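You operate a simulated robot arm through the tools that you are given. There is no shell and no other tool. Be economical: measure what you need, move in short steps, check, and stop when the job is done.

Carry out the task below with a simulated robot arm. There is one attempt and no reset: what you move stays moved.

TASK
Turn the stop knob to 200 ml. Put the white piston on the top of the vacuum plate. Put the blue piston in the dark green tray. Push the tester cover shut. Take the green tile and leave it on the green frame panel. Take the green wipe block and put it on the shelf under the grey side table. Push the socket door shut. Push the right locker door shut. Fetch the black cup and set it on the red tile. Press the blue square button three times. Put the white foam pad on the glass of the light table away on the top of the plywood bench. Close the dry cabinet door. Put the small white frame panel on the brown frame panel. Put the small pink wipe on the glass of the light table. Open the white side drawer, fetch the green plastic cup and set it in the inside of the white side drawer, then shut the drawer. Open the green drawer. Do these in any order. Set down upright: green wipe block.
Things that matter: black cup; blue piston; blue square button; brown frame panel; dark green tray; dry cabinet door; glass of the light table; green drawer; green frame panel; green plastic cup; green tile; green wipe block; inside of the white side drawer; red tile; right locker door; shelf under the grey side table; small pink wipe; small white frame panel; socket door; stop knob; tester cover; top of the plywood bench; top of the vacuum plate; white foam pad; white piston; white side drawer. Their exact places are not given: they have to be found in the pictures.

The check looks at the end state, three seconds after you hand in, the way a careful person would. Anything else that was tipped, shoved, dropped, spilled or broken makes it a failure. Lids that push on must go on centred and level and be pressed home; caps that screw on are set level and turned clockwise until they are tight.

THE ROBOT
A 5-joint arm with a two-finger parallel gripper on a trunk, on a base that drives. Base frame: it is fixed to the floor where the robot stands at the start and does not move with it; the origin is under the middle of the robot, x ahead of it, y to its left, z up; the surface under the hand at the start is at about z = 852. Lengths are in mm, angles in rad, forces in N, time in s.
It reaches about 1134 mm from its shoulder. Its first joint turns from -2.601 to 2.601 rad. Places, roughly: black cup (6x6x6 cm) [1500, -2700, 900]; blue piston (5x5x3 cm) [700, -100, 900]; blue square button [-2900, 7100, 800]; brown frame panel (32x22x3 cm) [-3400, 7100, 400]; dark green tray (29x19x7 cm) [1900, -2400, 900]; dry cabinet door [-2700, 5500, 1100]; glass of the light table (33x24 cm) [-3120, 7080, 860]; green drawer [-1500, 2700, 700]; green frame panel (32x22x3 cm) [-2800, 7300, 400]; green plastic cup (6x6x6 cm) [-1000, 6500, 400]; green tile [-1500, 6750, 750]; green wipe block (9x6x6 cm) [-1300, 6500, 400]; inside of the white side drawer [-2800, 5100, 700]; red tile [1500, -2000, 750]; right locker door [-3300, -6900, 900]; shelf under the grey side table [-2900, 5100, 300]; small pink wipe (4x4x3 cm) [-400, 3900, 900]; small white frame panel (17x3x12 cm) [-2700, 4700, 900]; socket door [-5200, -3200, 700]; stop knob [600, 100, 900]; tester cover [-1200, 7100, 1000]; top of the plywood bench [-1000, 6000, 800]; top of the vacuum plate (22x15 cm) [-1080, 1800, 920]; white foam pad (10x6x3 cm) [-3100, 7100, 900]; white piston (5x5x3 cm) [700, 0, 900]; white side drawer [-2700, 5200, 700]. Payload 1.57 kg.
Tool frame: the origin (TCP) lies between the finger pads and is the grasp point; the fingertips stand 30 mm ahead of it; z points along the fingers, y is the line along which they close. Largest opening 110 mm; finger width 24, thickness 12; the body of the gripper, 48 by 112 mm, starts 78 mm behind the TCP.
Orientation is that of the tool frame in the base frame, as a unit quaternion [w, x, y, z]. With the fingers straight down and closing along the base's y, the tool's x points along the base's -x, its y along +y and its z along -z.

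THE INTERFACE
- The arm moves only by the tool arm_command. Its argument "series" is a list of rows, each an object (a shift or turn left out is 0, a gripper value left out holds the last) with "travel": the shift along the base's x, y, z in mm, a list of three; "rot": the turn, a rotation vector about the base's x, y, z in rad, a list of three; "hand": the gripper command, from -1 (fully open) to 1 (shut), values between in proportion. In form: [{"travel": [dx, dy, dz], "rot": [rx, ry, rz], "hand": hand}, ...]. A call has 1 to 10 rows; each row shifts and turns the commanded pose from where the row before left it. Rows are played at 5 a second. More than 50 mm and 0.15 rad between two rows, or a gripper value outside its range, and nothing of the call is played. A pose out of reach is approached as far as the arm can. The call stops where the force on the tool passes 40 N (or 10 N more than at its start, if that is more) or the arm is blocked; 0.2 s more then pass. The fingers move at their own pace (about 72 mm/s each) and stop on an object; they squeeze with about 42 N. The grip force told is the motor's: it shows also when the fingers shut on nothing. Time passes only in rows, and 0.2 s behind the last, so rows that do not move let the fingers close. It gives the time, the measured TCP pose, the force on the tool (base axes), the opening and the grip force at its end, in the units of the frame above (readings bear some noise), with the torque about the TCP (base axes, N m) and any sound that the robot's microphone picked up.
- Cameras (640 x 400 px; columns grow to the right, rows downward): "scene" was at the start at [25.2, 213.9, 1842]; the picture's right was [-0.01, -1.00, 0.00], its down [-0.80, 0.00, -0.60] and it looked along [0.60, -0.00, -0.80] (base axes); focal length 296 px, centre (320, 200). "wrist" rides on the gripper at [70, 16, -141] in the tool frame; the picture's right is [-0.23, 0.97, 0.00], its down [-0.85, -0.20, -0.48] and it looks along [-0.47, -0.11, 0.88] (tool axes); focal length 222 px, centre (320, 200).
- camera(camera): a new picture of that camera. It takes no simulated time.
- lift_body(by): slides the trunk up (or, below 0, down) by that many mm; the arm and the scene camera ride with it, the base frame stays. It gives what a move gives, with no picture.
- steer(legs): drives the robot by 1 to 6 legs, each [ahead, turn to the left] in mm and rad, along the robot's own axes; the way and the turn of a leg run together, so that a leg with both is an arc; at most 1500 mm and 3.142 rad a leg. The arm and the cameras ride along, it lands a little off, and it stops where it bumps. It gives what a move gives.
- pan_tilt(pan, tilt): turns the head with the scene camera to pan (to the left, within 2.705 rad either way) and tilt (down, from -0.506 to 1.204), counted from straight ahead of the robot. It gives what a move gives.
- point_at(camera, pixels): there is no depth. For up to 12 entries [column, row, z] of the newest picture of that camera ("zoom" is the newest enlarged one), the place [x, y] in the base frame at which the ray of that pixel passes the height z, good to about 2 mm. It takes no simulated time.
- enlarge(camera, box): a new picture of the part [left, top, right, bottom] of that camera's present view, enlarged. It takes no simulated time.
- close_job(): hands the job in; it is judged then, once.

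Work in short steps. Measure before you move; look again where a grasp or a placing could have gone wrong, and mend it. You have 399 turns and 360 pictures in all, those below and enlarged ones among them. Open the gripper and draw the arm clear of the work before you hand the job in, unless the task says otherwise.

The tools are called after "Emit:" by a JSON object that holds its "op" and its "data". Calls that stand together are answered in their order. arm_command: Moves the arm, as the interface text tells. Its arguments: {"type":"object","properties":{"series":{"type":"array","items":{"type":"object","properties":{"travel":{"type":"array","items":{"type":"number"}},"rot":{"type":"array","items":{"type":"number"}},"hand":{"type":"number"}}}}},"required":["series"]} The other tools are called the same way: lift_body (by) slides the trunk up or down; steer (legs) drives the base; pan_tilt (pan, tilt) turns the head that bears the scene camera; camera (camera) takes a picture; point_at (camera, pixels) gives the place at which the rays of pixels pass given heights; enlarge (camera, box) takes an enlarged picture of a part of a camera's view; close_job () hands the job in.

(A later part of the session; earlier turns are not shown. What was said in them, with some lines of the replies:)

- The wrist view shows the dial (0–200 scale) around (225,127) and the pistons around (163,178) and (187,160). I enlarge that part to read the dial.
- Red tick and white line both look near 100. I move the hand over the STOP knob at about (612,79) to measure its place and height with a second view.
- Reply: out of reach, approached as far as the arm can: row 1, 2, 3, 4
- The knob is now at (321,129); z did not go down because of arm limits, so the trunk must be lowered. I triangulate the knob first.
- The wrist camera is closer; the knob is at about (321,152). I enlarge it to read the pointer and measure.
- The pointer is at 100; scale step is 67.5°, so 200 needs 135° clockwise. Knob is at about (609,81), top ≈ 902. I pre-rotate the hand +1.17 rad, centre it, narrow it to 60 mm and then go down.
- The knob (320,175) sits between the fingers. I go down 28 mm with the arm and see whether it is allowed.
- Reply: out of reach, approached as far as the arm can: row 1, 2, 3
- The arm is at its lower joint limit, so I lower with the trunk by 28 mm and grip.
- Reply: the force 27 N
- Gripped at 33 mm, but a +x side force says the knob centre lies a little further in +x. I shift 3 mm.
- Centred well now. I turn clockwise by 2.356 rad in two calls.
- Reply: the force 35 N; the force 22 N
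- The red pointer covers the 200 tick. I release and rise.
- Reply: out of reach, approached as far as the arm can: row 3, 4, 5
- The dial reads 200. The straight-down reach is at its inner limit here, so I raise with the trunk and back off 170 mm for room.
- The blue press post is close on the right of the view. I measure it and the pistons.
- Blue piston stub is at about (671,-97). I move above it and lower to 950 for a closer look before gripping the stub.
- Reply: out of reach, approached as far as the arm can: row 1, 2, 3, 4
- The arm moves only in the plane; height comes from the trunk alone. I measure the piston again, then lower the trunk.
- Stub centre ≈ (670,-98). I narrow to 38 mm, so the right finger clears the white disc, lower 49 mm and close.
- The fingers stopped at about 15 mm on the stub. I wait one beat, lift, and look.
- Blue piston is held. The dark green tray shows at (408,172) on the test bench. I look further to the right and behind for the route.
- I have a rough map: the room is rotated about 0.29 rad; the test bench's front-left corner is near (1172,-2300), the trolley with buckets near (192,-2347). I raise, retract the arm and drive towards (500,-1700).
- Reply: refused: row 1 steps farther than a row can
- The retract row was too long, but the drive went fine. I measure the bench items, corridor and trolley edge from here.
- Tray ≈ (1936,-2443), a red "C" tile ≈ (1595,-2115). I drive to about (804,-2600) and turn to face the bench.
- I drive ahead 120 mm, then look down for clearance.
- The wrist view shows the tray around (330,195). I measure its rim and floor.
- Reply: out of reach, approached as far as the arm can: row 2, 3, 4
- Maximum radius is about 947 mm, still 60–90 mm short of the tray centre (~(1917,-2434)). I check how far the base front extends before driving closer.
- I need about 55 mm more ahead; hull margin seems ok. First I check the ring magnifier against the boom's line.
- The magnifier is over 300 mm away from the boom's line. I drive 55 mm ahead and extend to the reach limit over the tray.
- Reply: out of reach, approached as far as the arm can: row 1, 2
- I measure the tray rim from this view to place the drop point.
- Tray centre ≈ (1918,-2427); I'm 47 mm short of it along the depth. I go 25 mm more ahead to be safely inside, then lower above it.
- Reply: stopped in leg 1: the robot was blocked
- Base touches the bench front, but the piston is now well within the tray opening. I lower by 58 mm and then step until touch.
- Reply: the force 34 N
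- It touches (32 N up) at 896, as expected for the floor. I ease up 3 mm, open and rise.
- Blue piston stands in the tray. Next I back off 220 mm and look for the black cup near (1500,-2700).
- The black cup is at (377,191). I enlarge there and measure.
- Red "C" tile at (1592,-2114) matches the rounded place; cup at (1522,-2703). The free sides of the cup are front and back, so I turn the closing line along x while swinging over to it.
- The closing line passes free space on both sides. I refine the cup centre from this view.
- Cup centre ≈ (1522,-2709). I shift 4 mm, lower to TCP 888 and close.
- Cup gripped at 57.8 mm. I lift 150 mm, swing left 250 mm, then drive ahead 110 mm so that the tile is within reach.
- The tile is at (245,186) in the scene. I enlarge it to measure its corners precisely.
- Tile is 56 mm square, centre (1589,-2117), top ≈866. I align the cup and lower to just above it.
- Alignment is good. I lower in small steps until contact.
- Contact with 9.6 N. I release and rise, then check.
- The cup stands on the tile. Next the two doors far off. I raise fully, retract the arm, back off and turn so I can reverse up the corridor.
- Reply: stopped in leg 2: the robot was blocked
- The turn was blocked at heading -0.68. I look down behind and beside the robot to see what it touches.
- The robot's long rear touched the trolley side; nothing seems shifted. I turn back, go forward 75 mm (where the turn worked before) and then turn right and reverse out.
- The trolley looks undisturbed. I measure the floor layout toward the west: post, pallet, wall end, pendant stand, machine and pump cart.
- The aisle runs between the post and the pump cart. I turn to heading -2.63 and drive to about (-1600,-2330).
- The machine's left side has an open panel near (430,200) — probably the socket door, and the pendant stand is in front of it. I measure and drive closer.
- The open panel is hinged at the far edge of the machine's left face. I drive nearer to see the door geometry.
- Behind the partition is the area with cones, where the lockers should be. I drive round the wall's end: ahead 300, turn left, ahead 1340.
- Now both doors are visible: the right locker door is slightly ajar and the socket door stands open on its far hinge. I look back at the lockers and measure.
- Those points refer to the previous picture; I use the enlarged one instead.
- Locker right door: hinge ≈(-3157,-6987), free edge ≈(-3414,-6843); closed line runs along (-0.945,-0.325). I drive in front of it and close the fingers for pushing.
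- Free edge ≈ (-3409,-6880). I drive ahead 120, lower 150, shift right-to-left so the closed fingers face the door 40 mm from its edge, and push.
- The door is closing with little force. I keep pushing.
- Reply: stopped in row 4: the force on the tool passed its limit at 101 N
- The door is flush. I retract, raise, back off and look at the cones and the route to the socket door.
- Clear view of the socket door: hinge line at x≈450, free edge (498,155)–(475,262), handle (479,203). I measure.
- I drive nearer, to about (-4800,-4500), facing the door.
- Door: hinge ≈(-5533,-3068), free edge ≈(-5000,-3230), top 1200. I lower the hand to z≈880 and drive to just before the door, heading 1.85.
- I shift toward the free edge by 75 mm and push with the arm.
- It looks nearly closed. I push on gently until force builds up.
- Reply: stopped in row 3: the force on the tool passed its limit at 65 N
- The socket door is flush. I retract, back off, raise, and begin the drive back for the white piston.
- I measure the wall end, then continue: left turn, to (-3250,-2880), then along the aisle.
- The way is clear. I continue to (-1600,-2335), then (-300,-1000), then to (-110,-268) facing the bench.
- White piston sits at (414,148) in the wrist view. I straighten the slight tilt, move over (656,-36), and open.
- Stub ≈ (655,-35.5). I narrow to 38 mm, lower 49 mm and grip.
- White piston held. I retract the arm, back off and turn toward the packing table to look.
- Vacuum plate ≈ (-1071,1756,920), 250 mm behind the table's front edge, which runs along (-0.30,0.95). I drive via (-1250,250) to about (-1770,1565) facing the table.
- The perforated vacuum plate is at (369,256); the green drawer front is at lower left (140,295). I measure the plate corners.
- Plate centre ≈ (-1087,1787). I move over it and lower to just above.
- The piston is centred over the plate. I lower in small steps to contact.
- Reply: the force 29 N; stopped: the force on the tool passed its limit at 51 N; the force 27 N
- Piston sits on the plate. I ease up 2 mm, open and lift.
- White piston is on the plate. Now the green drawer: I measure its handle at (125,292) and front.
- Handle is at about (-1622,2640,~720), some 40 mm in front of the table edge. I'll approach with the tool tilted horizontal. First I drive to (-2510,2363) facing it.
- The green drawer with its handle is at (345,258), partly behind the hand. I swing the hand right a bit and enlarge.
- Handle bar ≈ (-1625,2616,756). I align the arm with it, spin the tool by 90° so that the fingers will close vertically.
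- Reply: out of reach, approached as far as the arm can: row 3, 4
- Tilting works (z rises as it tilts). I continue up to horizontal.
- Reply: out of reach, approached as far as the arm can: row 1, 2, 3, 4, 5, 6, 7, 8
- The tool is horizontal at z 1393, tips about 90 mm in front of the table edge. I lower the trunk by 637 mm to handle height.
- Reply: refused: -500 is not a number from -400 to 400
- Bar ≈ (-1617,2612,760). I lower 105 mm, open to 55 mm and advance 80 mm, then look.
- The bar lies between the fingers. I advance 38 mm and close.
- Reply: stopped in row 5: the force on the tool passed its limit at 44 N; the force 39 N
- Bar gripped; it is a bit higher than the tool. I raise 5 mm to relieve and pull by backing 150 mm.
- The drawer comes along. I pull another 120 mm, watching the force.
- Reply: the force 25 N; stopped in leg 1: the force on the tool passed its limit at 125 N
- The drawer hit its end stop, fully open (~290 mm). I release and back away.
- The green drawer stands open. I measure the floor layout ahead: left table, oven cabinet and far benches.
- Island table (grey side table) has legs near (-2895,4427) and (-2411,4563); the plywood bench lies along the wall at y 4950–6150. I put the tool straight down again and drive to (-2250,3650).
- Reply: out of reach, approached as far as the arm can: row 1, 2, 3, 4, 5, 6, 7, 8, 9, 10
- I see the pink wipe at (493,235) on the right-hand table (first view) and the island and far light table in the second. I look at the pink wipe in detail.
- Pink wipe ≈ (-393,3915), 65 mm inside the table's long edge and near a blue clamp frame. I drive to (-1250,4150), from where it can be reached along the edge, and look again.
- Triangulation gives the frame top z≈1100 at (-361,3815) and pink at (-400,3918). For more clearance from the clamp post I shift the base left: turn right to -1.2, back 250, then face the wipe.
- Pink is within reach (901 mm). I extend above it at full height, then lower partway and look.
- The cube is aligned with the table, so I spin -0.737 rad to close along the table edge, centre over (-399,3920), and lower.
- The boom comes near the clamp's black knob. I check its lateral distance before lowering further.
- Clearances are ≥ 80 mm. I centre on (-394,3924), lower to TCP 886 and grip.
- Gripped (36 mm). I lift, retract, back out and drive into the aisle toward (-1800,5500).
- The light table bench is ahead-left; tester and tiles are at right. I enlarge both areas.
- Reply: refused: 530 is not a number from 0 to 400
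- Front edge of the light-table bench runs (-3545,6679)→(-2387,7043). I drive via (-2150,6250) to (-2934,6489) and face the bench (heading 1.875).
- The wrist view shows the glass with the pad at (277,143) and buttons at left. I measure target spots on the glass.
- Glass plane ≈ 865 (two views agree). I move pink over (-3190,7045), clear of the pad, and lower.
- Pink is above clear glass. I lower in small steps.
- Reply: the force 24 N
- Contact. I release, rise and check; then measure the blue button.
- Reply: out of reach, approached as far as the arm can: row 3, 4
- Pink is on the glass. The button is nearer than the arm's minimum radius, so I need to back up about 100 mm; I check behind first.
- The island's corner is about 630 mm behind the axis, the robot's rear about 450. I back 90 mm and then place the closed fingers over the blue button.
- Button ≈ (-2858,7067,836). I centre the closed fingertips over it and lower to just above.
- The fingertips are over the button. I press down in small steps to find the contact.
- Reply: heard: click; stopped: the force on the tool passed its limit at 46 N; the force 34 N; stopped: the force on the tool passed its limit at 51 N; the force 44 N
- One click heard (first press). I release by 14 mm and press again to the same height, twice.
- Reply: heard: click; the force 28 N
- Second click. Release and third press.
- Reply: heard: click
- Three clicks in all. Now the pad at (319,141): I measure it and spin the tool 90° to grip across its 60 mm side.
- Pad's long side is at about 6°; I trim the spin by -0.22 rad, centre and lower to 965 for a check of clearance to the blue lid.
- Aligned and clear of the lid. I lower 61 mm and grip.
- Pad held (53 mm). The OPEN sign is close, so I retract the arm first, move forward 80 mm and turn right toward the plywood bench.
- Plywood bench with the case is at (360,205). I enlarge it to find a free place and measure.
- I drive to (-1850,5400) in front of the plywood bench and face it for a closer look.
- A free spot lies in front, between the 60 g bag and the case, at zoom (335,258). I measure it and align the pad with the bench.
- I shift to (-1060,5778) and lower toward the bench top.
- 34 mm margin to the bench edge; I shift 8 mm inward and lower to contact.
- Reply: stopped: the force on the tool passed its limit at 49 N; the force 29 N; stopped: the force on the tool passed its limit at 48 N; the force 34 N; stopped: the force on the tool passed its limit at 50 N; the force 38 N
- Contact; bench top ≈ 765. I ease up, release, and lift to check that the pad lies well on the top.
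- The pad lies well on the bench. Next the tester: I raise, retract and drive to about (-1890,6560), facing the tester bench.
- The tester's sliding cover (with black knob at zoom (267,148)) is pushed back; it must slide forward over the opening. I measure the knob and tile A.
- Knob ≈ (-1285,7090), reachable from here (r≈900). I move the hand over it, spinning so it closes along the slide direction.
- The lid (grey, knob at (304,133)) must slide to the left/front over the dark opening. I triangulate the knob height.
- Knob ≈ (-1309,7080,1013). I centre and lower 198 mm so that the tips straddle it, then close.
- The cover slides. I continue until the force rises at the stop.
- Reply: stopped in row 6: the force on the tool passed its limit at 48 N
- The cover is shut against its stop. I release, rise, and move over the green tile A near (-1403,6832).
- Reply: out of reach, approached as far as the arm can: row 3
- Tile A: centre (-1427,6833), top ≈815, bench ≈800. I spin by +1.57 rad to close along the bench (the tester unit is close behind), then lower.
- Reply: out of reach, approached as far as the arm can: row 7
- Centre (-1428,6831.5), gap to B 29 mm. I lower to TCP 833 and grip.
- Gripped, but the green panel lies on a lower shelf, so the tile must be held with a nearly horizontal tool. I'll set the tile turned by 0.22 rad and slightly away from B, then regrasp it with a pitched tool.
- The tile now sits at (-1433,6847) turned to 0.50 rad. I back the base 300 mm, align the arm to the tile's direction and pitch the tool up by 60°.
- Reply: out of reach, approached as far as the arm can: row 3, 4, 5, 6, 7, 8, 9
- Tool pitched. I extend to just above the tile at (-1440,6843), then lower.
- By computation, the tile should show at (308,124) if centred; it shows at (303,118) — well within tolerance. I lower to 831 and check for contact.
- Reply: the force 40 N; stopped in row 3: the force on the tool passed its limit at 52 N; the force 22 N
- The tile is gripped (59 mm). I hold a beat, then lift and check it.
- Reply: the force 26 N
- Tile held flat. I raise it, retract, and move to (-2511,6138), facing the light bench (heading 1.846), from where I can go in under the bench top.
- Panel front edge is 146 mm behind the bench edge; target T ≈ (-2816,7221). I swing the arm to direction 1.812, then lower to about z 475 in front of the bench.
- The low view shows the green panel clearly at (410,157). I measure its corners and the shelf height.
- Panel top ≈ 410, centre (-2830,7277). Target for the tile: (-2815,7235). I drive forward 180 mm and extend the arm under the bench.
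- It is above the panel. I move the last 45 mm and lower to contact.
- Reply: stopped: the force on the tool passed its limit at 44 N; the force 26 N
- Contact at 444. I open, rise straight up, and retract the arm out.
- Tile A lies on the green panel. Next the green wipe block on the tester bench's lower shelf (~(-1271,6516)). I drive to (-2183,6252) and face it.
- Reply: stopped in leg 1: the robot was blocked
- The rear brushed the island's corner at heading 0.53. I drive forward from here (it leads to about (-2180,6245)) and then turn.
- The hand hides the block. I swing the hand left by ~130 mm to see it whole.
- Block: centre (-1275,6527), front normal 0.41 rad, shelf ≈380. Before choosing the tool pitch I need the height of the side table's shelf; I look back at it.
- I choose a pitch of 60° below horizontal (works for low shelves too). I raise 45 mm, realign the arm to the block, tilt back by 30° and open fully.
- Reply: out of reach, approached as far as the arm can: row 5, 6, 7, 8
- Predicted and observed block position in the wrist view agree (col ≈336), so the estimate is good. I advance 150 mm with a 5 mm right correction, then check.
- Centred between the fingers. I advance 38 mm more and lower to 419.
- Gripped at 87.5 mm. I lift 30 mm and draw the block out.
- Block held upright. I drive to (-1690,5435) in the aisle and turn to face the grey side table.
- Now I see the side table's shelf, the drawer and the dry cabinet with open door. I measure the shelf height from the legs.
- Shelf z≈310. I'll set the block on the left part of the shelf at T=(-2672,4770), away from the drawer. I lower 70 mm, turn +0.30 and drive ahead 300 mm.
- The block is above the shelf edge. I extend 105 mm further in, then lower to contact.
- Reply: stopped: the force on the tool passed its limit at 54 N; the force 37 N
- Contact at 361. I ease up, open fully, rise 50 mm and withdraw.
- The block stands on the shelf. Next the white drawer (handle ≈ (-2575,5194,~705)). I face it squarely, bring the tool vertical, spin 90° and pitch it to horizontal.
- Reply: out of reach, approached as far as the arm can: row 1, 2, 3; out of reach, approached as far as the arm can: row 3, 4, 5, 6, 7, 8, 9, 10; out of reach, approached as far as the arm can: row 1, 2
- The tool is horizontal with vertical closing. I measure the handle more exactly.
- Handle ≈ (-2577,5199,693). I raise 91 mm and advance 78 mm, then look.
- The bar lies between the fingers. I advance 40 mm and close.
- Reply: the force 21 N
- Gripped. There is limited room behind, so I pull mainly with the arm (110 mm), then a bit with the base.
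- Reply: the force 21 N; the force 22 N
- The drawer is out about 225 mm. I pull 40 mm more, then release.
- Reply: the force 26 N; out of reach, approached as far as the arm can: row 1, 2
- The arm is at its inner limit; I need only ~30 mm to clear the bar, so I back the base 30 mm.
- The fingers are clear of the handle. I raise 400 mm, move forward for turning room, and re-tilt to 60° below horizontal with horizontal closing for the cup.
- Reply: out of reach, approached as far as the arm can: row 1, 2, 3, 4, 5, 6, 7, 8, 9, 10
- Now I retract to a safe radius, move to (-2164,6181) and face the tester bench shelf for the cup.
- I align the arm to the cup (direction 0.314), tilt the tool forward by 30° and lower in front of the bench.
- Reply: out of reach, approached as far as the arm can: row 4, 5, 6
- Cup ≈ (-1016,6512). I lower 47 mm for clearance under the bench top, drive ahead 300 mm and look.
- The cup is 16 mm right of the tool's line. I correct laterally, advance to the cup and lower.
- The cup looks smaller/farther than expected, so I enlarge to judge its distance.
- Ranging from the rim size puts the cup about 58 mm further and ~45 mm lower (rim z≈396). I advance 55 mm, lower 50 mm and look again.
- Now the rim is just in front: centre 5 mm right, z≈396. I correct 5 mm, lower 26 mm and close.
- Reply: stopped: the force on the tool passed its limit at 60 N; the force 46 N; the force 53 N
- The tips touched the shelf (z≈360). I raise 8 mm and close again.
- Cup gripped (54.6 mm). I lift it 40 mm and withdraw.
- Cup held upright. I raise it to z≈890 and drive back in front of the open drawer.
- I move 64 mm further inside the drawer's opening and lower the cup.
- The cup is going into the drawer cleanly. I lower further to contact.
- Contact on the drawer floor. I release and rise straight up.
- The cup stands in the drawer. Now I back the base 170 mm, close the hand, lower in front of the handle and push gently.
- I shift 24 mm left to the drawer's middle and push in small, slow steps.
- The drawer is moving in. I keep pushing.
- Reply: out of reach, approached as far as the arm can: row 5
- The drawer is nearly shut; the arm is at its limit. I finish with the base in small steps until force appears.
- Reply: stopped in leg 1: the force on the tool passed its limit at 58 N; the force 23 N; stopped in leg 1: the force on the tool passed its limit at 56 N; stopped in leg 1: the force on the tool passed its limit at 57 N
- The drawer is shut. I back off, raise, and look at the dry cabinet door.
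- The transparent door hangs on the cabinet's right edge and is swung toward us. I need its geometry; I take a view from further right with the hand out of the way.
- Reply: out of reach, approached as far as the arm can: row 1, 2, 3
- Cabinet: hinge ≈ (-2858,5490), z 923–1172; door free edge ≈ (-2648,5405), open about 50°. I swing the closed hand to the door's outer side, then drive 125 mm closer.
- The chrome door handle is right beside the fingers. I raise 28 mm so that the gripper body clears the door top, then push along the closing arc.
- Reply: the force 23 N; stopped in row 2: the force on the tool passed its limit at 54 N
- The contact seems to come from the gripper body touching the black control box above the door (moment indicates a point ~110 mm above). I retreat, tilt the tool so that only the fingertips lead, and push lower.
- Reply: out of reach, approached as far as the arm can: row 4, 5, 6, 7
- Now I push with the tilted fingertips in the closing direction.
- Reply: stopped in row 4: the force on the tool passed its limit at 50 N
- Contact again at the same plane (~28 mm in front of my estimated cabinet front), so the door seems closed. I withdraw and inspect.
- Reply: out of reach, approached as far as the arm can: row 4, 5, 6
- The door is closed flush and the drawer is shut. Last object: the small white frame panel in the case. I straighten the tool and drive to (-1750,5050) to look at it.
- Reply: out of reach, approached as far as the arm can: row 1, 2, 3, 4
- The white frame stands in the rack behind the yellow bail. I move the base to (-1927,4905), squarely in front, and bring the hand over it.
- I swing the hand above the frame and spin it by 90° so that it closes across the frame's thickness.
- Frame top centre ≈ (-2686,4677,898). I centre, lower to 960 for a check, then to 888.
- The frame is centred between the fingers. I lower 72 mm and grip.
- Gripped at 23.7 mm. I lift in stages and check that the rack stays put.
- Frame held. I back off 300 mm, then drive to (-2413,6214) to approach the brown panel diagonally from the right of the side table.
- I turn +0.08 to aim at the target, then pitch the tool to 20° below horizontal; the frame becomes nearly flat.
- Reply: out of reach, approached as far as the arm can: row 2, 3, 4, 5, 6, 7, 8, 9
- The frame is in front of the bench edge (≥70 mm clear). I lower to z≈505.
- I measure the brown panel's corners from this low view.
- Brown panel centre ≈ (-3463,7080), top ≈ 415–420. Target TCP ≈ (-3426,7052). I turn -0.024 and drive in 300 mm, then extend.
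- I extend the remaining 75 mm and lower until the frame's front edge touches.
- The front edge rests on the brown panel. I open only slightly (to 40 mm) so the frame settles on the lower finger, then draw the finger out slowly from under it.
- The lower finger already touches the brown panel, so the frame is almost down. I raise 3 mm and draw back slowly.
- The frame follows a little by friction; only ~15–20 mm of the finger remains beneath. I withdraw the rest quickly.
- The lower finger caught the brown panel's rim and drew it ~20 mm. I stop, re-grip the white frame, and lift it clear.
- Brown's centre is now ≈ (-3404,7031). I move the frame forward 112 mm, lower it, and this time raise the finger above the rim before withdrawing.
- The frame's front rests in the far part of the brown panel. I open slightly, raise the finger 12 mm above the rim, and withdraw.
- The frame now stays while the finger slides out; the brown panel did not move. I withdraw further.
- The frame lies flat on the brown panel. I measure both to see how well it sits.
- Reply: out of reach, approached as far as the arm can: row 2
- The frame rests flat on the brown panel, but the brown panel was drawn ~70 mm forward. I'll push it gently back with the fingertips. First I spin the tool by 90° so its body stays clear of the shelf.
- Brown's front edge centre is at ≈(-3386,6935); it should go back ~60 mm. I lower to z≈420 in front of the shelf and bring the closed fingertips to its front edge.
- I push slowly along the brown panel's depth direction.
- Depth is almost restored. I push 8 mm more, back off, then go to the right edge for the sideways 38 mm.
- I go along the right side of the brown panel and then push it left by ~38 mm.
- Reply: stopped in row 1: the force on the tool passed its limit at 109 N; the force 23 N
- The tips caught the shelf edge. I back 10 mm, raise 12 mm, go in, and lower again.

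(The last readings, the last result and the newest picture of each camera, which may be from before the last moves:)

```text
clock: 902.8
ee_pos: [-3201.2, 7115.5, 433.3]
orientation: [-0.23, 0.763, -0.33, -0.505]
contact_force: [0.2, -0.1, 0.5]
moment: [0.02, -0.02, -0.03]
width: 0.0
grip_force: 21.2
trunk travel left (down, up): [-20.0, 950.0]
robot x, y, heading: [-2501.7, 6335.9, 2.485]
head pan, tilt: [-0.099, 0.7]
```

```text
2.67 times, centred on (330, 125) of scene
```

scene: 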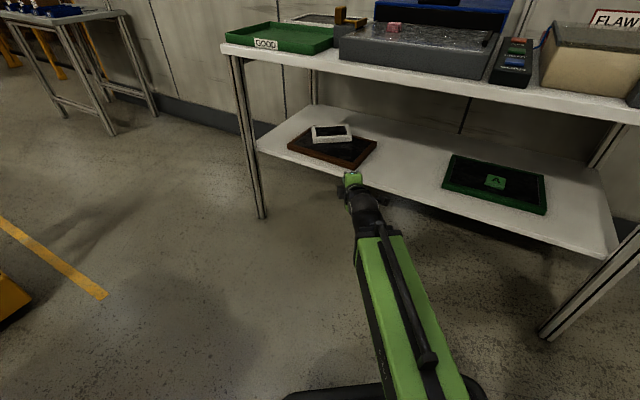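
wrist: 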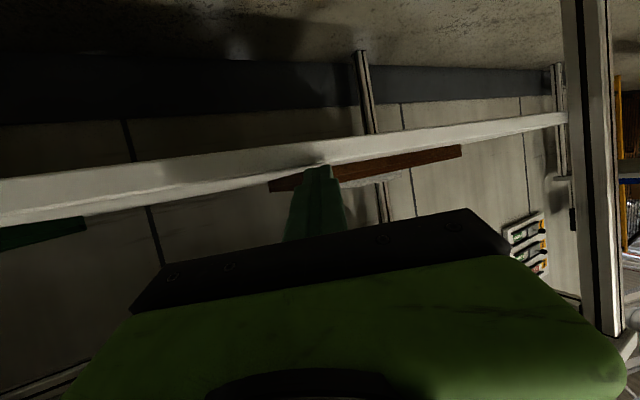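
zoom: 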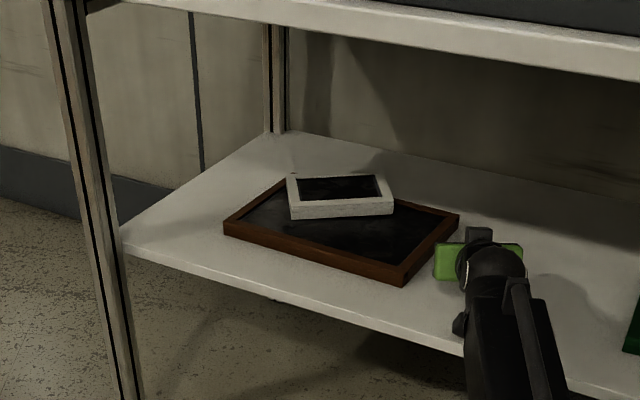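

I lower 9 mm and push left slowly.

Emit:
{"op": "lift_body", "data": {"by": -9}}

Emit:
{"op": "arm_command", "data": {"series": [{"travel": [-10, -3, 0]}, {"travel": [-10, -3, 0]}, {"travel": [-10, -3, 0]}, {"travel": [-10, -3, 0]}, {"travel": [-10, -3, 0]}, {"travel": [-10, -3, 0]}, {}]}}

Emit:
{"op": "enlarge", "data": {"camera": "scene", "box": [240, 50, 420, 200]}}

```text
clock: 903.3
ee_pos: [-3200.8, 7117.3, 430.4]
orientation: [-0.232, 0.761, -0.33, -0.508]
contact_force: [3.6, -4.0, 31.9]
moment: [-4.62, -3.68, 0.03]
width: 0.2
grip_force: 21.8
trunk travel left (down, up): [-12.0, 958.0]
robot x, y, heading: [-2502.8, 6336.2, 2.485]
head pan, tilt: [-0.099, 0.7]
stopped: the force on the tool passed its limit at 47 N (the readings are from after the stop); the commanded pose is now the measured one
```

```text
clock: 904.0
ee_pos: [-3219.2, 7111.2, 430.1]
orientation: [-0.232, 0.761, -0.329, -0.509]
contact_force: [2.3, 0.5, 36.1]
moment: [-5.27, -4.25, 0.26]
width: 0.0
grip_force: 21.4
trunk travel left (down, up): [-12.0, 958.0]
robot x, y, heading: [-2503.6, 6338.2, 2.489]
head pan, tilt: [-0.099, 0.7]
stopped in row 3: the force on the tool passed its limit at 59 N (the readings are from after the stop); the commanded pose is now the measured one
```

```text
2.67 times, centred on (330, 125) of scene
```

zoom: 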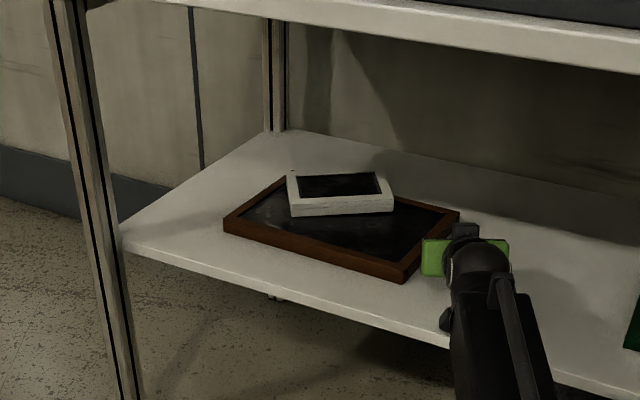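

The wrist camera beneath the tool touches the shelf. I raise 20 mm and spin the tool by 180° so the camera is on top.

Emit:
{"op": "lift_body", "data": {"by": 25}}

Emit:
{"op": "arm_command", "data": {"series": [{"travel": [15, 4, 0]}, {"rot": [0.093, -0.103, 0.0564]}, {"rot": [0.093, -0.103, 0.0564]}, {"rot": [0.093, -0.103, 0.0564]}, {"rot": [0.093, -0.103, 0.0564]}, {"rot": [0.093, -0.103, 0.0564]}, {"rot": [0.093, -0.103, 0.0564]}, {"rot": [0.093, -0.103, 0.0564]}, {"rot": [0.093, -0.103, 0.0564]}, {"rot": [0.093, -0.103, 0.0564]}]}}

Emit:
{"op": "arm_command", "data": {"series": [{"rot": [0.093, -0.103, 0.0564]}, {"rot": [0.093, -0.103, 0.0564]}, {"rot": [0.093, -0.103, 0.0564]}, {"rot": [0.093, -0.103, 0.0564]}, {"rot": [0.093, -0.103, 0.0564]}, {"rot": [0.093, -0.103, 0.0564]}, {"rot": [0.093, -0.103, 0.0564]}, {"rot": [0.093, -0.103, 0.0564]}, {"rot": [0.093, -0.103, 0.0564]}, {"rot": [0.093, -0.103, 0.0564]}]}}

Emit:
{"op": "arm_command", "data": {"series": [{"rot": [0.093, -0.103, 0.0564]}, {"rot": [0.093, -0.103, 0.0564]}, {}]}}

Emit:
{"op": "camera", "data": {"camera": "wrist"}}

```text
clock: 904.7
ee_pos: [-3220.3, 7110.5, 451.0]
orientation: [-0.231, 0.763, -0.329, -0.506]
contact_force: [-0.3, 0.5, -0.4]
moment: [-0.02, -0.01, 0.02]
width: 0.4
grip_force: 21.1
trunk travel left (down, up): [-37.0, 933.0]
robot x, y, heading: [-2500.4, 6338.3, 2.487]
head pan, tilt: [-0.099, 0.7]
```

```text
clock: 906.9
ee_pos: [-3204.3, 7116.3, 451.3]
orientation: [-0.498, 0.801, 0.219, -0.249]
contact_force: [0.3, 0.1, 0.8]
moment: [0.0, -0.01, 0.03]
width: 0.0
grip_force: 21.7
trunk travel left (down, up): [-37.0, 933.0]
robot x, y, heading: [-2504.3, 6339.5, 2.488]
head pan, tilt: [-0.099, 0.7]
```

```text
clock: 909.1
ee_pos: [-3203.6, 7116.3, 451.8]
orientation: [-0.536, 0.436, 0.705, 0.156]
contact_force: [0.9, -0.4, 0.7]
moment: [-0.01, 0.01, -0.01]
width: 0.1
grip_force: 21.2
trunk travel left (down, up): [-37.0, 933.0]
robot x, y, heading: [-2500.3, 6334.5, 2.485]
head pan, tilt: [-0.099, 0.7]
```

```text
clock: 909.9
ee_pos: [-3219.1, 7102.1, 452.4]
orientation: [-0.505, 0.339, 0.754, 0.246]
contact_force: [-0.1, -0.7, 0.4]
moment: [0.02, 0.01, 0.01]
width: 0.1
grip_force: 21.8
out of reach, approached as far as the arm can: row 2
trunk travel left (down, up): [-37.0, 933.0]
robot x, y, heading: [-2502.4, 6334.4, 2.48]
head pan, tilt: [-0.099, 0.7]
```

```text
59 pictures are left
```

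wrist: 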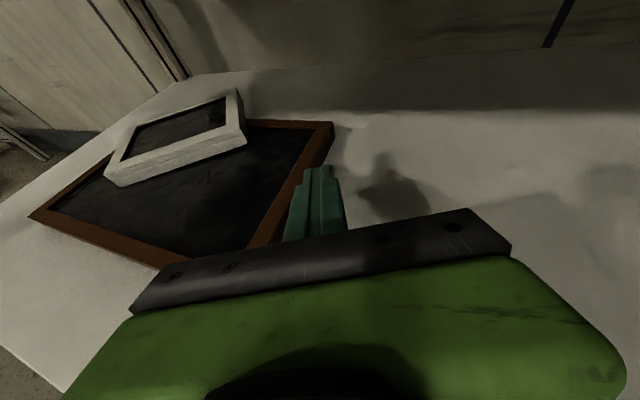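

Now the camera is on top and the view is clear. I lower 30 mm and push left.

Emit:
{"op": "lift_body", "data": {"by": -29}}

Emit:
{"op": "arm_command", "data": {"series": [{"travel": [-9, -3, 0]}, {"travel": [-9, -3, 0]}, {"travel": [-9, -3, 0]}, {"travel": [-9, -3, 0]}, {}]}}

Emit:
{"op": "camera", "data": {"camera": "wrist"}}

Emit:
{"op": "enlarge", "data": {"camera": "scene", "box": [240, 50, 420, 200]}}

```text
clock: 910.6
ee_pos: [-3220.0, 7103.0, 424.4]
orientation: [-0.506, 0.338, 0.755, 0.245]
contact_force: [0.8, 0.3, 0.6]
moment: [0.0, -0.01, 0.02]
width: 0.0
grip_force: 21.1
trunk travel left (down, up): [-8.0, 962.0]
robot x, y, heading: [-2499.5, 6337.9, 2.49]
head pan, tilt: [-0.099, 0.7]
```

```text
clock: 911.8
ee_pos: [-3256.9, 7090.4, 424.5]
orientation: [-0.506, 0.339, 0.754, 0.245]
contact_force: [1.4, 0.4, 0.1]
moment: [0.03, 0.03, -0.05]
width: 0.0
grip_force: 22.0
trunk travel left (down, up): [-8.0, 962.0]
robot x, y, heading: [-2502.6, 6335.9, 2.486]
head pan, tilt: [-0.099, 0.7]
```

```text
58 pictures are left
```

wrist: 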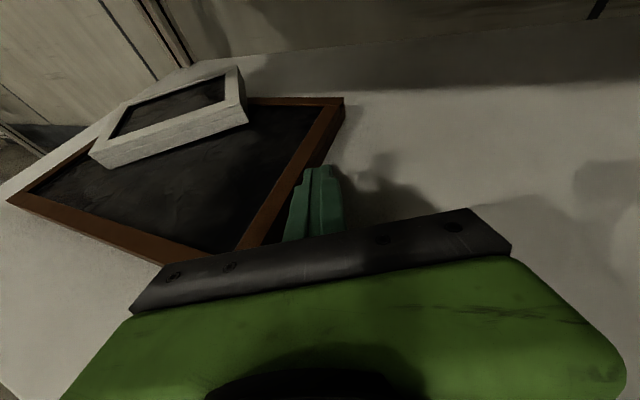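

```text
2.67 times, centred on (330, 125) of scene
```

zoom: 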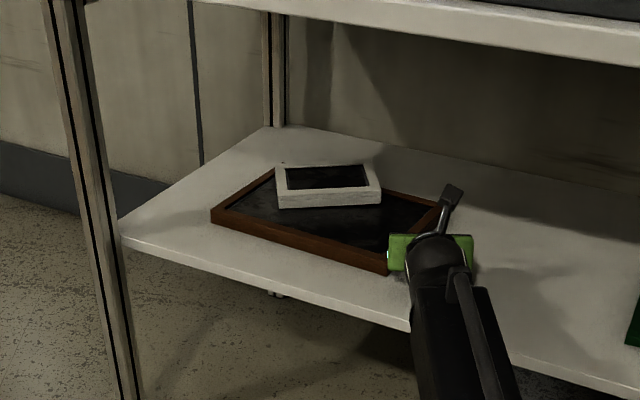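

It moves. Another 24 mm.

Emit:
{"op": "arm_command", "data": {"series": [{"travel": [-9, -3, 0]}, {"travel": [-9, -3, 0]}, {"travel": [-7, -2, 0]}, {}]}}

Emit:
{"op": "enlarge", "data": {"camera": "scene", "box": [240, 50, 420, 200]}}

Emit:
{"op": "point_at", "data": {"camera": "zoom", "pixels": [[205, 208, 418], [265, 172, 418], [436, 202, 418], [378, 255, 418]]}}

Emit:
{"op": "camera", "data": {"camera": "wrist"}}

```text
clock: 912.8
ee_pos: [-3281.6, 7082.2, 426.5]
orientation: [-0.505, 0.339, 0.755, 0.244]
contact_force: [2.0, 1.1, 0.4]
moment: [0.0, 0.02, -0.06]
width: 0.1
grip_force: 21.4
trunk travel left (down, up): [-8.0, 962.0]
robot x, y, heading: [-2504.5, 6340.0, 2.485]
head pan, tilt: [-0.099, 0.7]
```

```text
2.67 times, centred on (330, 125) of scene
```

zoom: 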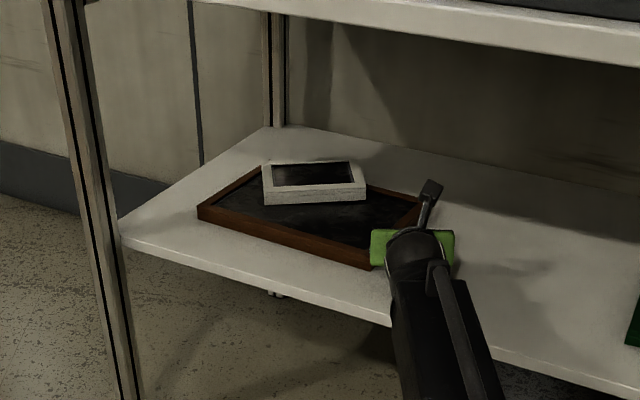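

```text
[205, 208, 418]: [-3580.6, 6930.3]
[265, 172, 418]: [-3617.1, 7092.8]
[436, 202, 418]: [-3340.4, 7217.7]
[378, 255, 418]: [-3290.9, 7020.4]
```

```text
55 pictures are left
```

wrist: 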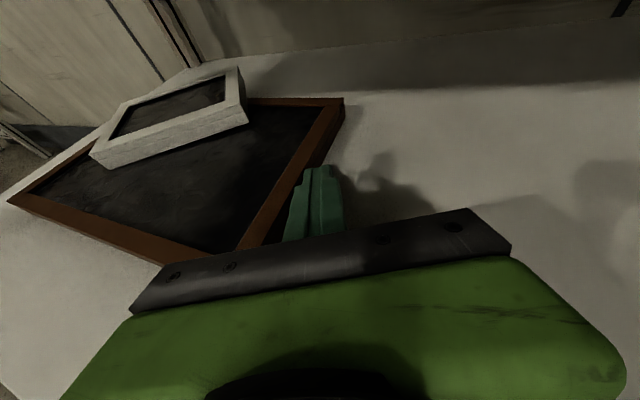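

The brown panel is back near its original place, with the white frame lying on it. I withdraw the arm.

Emit:
{"op": "arm_command", "data": {"series": [{"travel": [20, 6, 0]}, {"travel": [20, 6, 0]}]}}

Emit:
{"op": "lift_body", "data": {"by": 40}}

Emit:
{"op": "arm_command", "data": {"series": [{"travel": [28, -30, 0]}, {"travel": [28, -30, 0]}, {"travel": [28, -30, 0]}, {"travel": [28, -30, 0]}, {"travel": [28, -30, 0]}]}}

Emit:
{"op": "steer", "data": {"legs": [[-200, 0]]}}

Emit:
{"op": "camera", "data": {"camera": "scene"}}

Emit:
{"op": "enlarge", "data": {"camera": "scene", "box": [240, 70, 400, 190]}}

```text
clock: 913.4
ee_pos: [-3239.3, 7095.3, 423.7]
orientation: [-0.505, 0.34, 0.755, 0.244]
contact_force: [-1.1, -0.3, 0.0]
moment: [-0.03, 0.02, 0.0]
width: 0.0
grip_force: 21.6
trunk travel left (down, up): [-8.0, 962.0]
robot x, y, heading: [-2502.6, 6331.8, 2.486]
head pan, tilt: [-0.099, 0.7]
```

```text
clock: 914.2
ee_pos: [-3239.5, 7095.5, 465.7]
orientation: [-0.505, 0.34, 0.755, 0.244]
contact_force: [-0.3, 1.2, 0.0]
moment: [0.01, 0.02, 0.04]
width: 0.0
grip_force: 21.5
trunk travel left (down, up): [-48.0, 922.0]
robot x, y, heading: [-2505.3, 6336.4, 2.485]
head pan, tilt: [-0.099, 0.7]
```

```text
clock: 915.4
ee_pos: [-3098.7, 6945.1, 464.0]
orientation: [-0.505, 0.34, 0.755, 0.244]
contact_force: [0.2, 0.1, 0.2]
moment: [0.0, 0.01, -0.01]
width: 0.0
grip_force: 21.0
trunk travel left (down, up): [-48.0, 922.0]
robot x, y, heading: [-2503.8, 6337.1, 2.49]
head pan, tilt: [-0.099, 0.7]
```

```text
clock: 917.0
ee_pos: [-2939.0, 6822.7, 465.4]
orientation: [-0.506, 0.338, 0.755, 0.244]
contact_force: [-0.4, -0.2, 0.1]
moment: [-0.01, 0.02, -0.01]
width: 0.0
grip_force: 21.2
trunk travel left (down, up): [-48.0, 922.0]
robot x, y, heading: [-2344.6, 6213.3, 2.487]
head pan, tilt: [-0.099, 0.7]
```

```text
54 pictures are left
```

scene: 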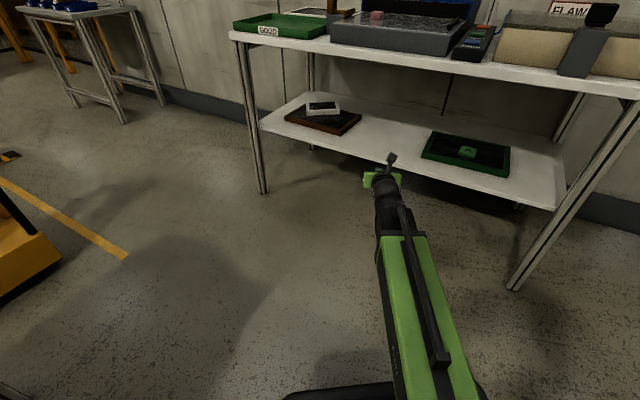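

```text
3.33 times, centred on (320, 130) of scene
```

zoom: 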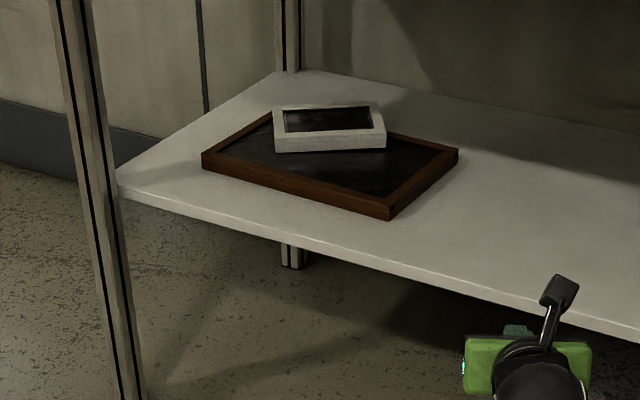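

All tasks seem done. I raise the arm, open the gripper and take a last look at the side table and the tester side.

Emit:
{"op": "lift_body", "data": {"by": 400}}

Emit:
{"op": "steer", "data": {"legs": [[-350, 0]]}}

Emit:
{"op": "arm_command", "data": {"series": [{"hand": -0.5}, {"hand": -0.5}, {"hand": -0.5}]}}

Emit:
{"op": "pan_tilt", "data": {"pan": 1.1, "tilt": 0.6}}

Emit:
{"op": "camera", "data": {"camera": "scene"}}

Emit:
{"op": "pan_tilt", "data": {"pan": -1.8, "tilt": 0.6}}

Emit:
{"op": "camera", "data": {"camera": "scene"}}

```text
clock: 920.9
ee_pos: [-2939.3, 6821.6, 864.2]
orientation: [-0.506, 0.338, 0.755, 0.243]
contact_force: [-0.4, -1.0, 0.8]
moment: [-0.02, -0.02, -0.01]
width: 0.0
grip_force: 21.0
trunk travel left (down, up): [-448.0, 522.0]
robot x, y, heading: [-2346.9, 6216.6, 2.483]
head pan, tilt: [-0.099, 0.7]
```

```text
clock: 923.1
ee_pos: [-2661.1, 6610.3, 865.3]
orientation: [-0.506, 0.339, 0.755, 0.244]
contact_force: [-0.2, 0.7, -0.7]
moment: [0.02, 0.02, 0.0]
width: 0.0
grip_force: 21.5
trunk travel left (down, up): [-448.0, 522.0]
robot x, y, heading: [-2070.7, 5996.7, 2.485]
head pan, tilt: [-0.099, 0.7]
```

```text
clock: 923.9
ee_pos: [-2659.8, 6610.4, 863.4]
orientation: [-0.505, 0.339, 0.755, 0.244]
contact_force: [0.2, -0.2, -1.0]
moment: [0.02, -0.03, 0.0]
width: 82.4
grip_force: 0.0
trunk travel left (down, up): [-448.0, 522.0]
robot x, y, heading: [-2062.2, 5999.4, 2.483]
head pan, tilt: [-0.099, 0.7]
```

```text
clock: 925.3
ee_pos: [-2660.5, 6609.1, 865.3]
orientation: [-0.505, 0.34, 0.754, 0.245]
contact_force: [-0.1, 1.5, 0.3]
moment: [0.02, 0.02, -0.01]
width: 82.5
grip_force: 0.1
trunk travel left (down, up): [-448.0, 522.0]
robot x, y, heading: [-2068.0, 5998.9, 2.484]
head pan, tilt: [1.1, 0.6]
```

```text
52 pictures are left
```

scene: 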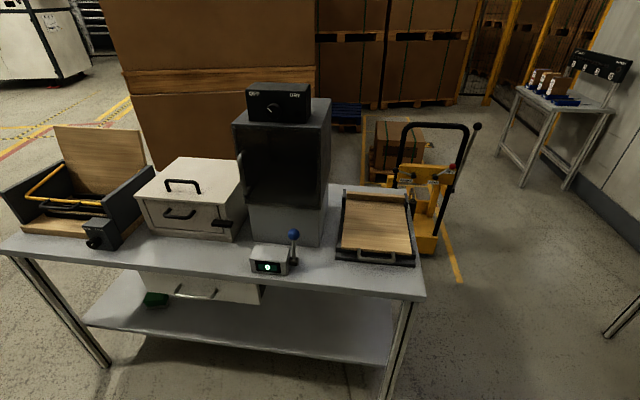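

```text
clock: 927.9
ee_pos: [-2660.3, 6609.6, 864.7]
orientation: [-0.506, 0.339, 0.755, 0.244]
contact_force: [-0.4, 0.4, 0.4]
moment: [0.01, -0.01, -0.01]
width: 82.9
grip_force: 0.1
trunk travel left (down, up): [-448.0, 522.0]
robot x, y, heading: [-2067.1, 5998.4, 2.488]
head pan, tilt: [-1.799, 0.6]
```

```text
51 pictures are left
```

scene: 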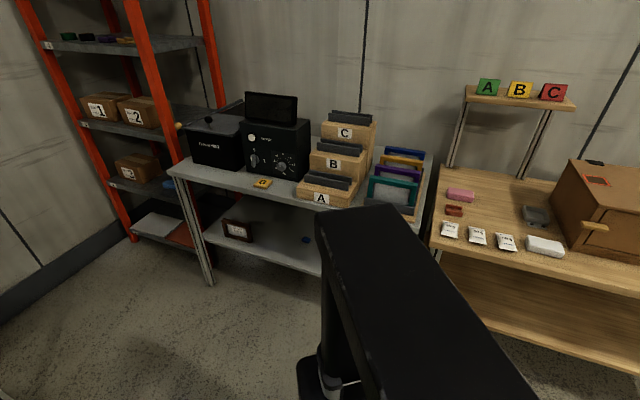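

I check the drawer and block once more in an enlarged view.

Emit:
{"op": "pan_tilt", "data": {"pan": 1.1, "tilt": 0.6}}

Emit:
{"op": "enlarge", "data": {"camera": "scene", "box": [100, 140, 340, 330]}}

```text
clock: 930.4
ee_pos: [-2660.9, 6609.4, 864.1]
orientation: [-0.505, 0.339, 0.755, 0.244]
contact_force: [0.8, -0.7, -0.9]
moment: [0.0, -0.02, 0.02]
width: 82.3
grip_force: 0.1
trunk travel left (down, up): [-448.0, 522.0]
robot x, y, heading: [-2064.6, 5999.6, 2.482]
head pan, tilt: [1.1, 0.6]
```

```text
2.11 times, centred on (220, 235) of scene
```

zoom: 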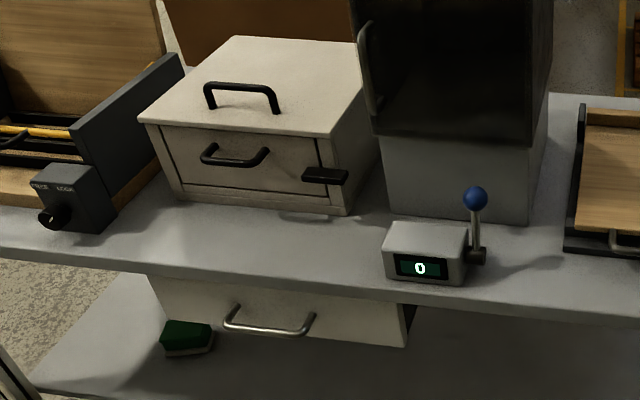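

Emit:
{"op": "point_at", "data": {"camera": "zoom", "pixels": [[268, 328, 693], [228, 322, 693], [308, 331, 693]]}}

```text
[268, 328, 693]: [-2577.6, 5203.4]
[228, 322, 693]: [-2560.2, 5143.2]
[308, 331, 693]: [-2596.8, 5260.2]
```

The drawer handle is back at its closed place (-2578,5203), the dry cabinet is shut and the arm stands clear with the gripper open. I hand in the job.

Emit:
{"op": "close_job", "data": {}}

```text
The job is handed in.
```

I carried out all sixteen tasks and handed the job in; it has not been judged yet, and three outcomes are less than clean:

- **Brown frame panel:** my finger caught its rim and dragged it about 70 mm. I pushed it back to within about 10 mm of where it had stood.
- **Small white frame panel:** it lies flat on the brown panel, but off-centre, with one back corner overhanging by about 30 mm.
- **Green plastic cup:** it stood upright in the drawer before I pushed the drawer shut. I could not see it afterwards.
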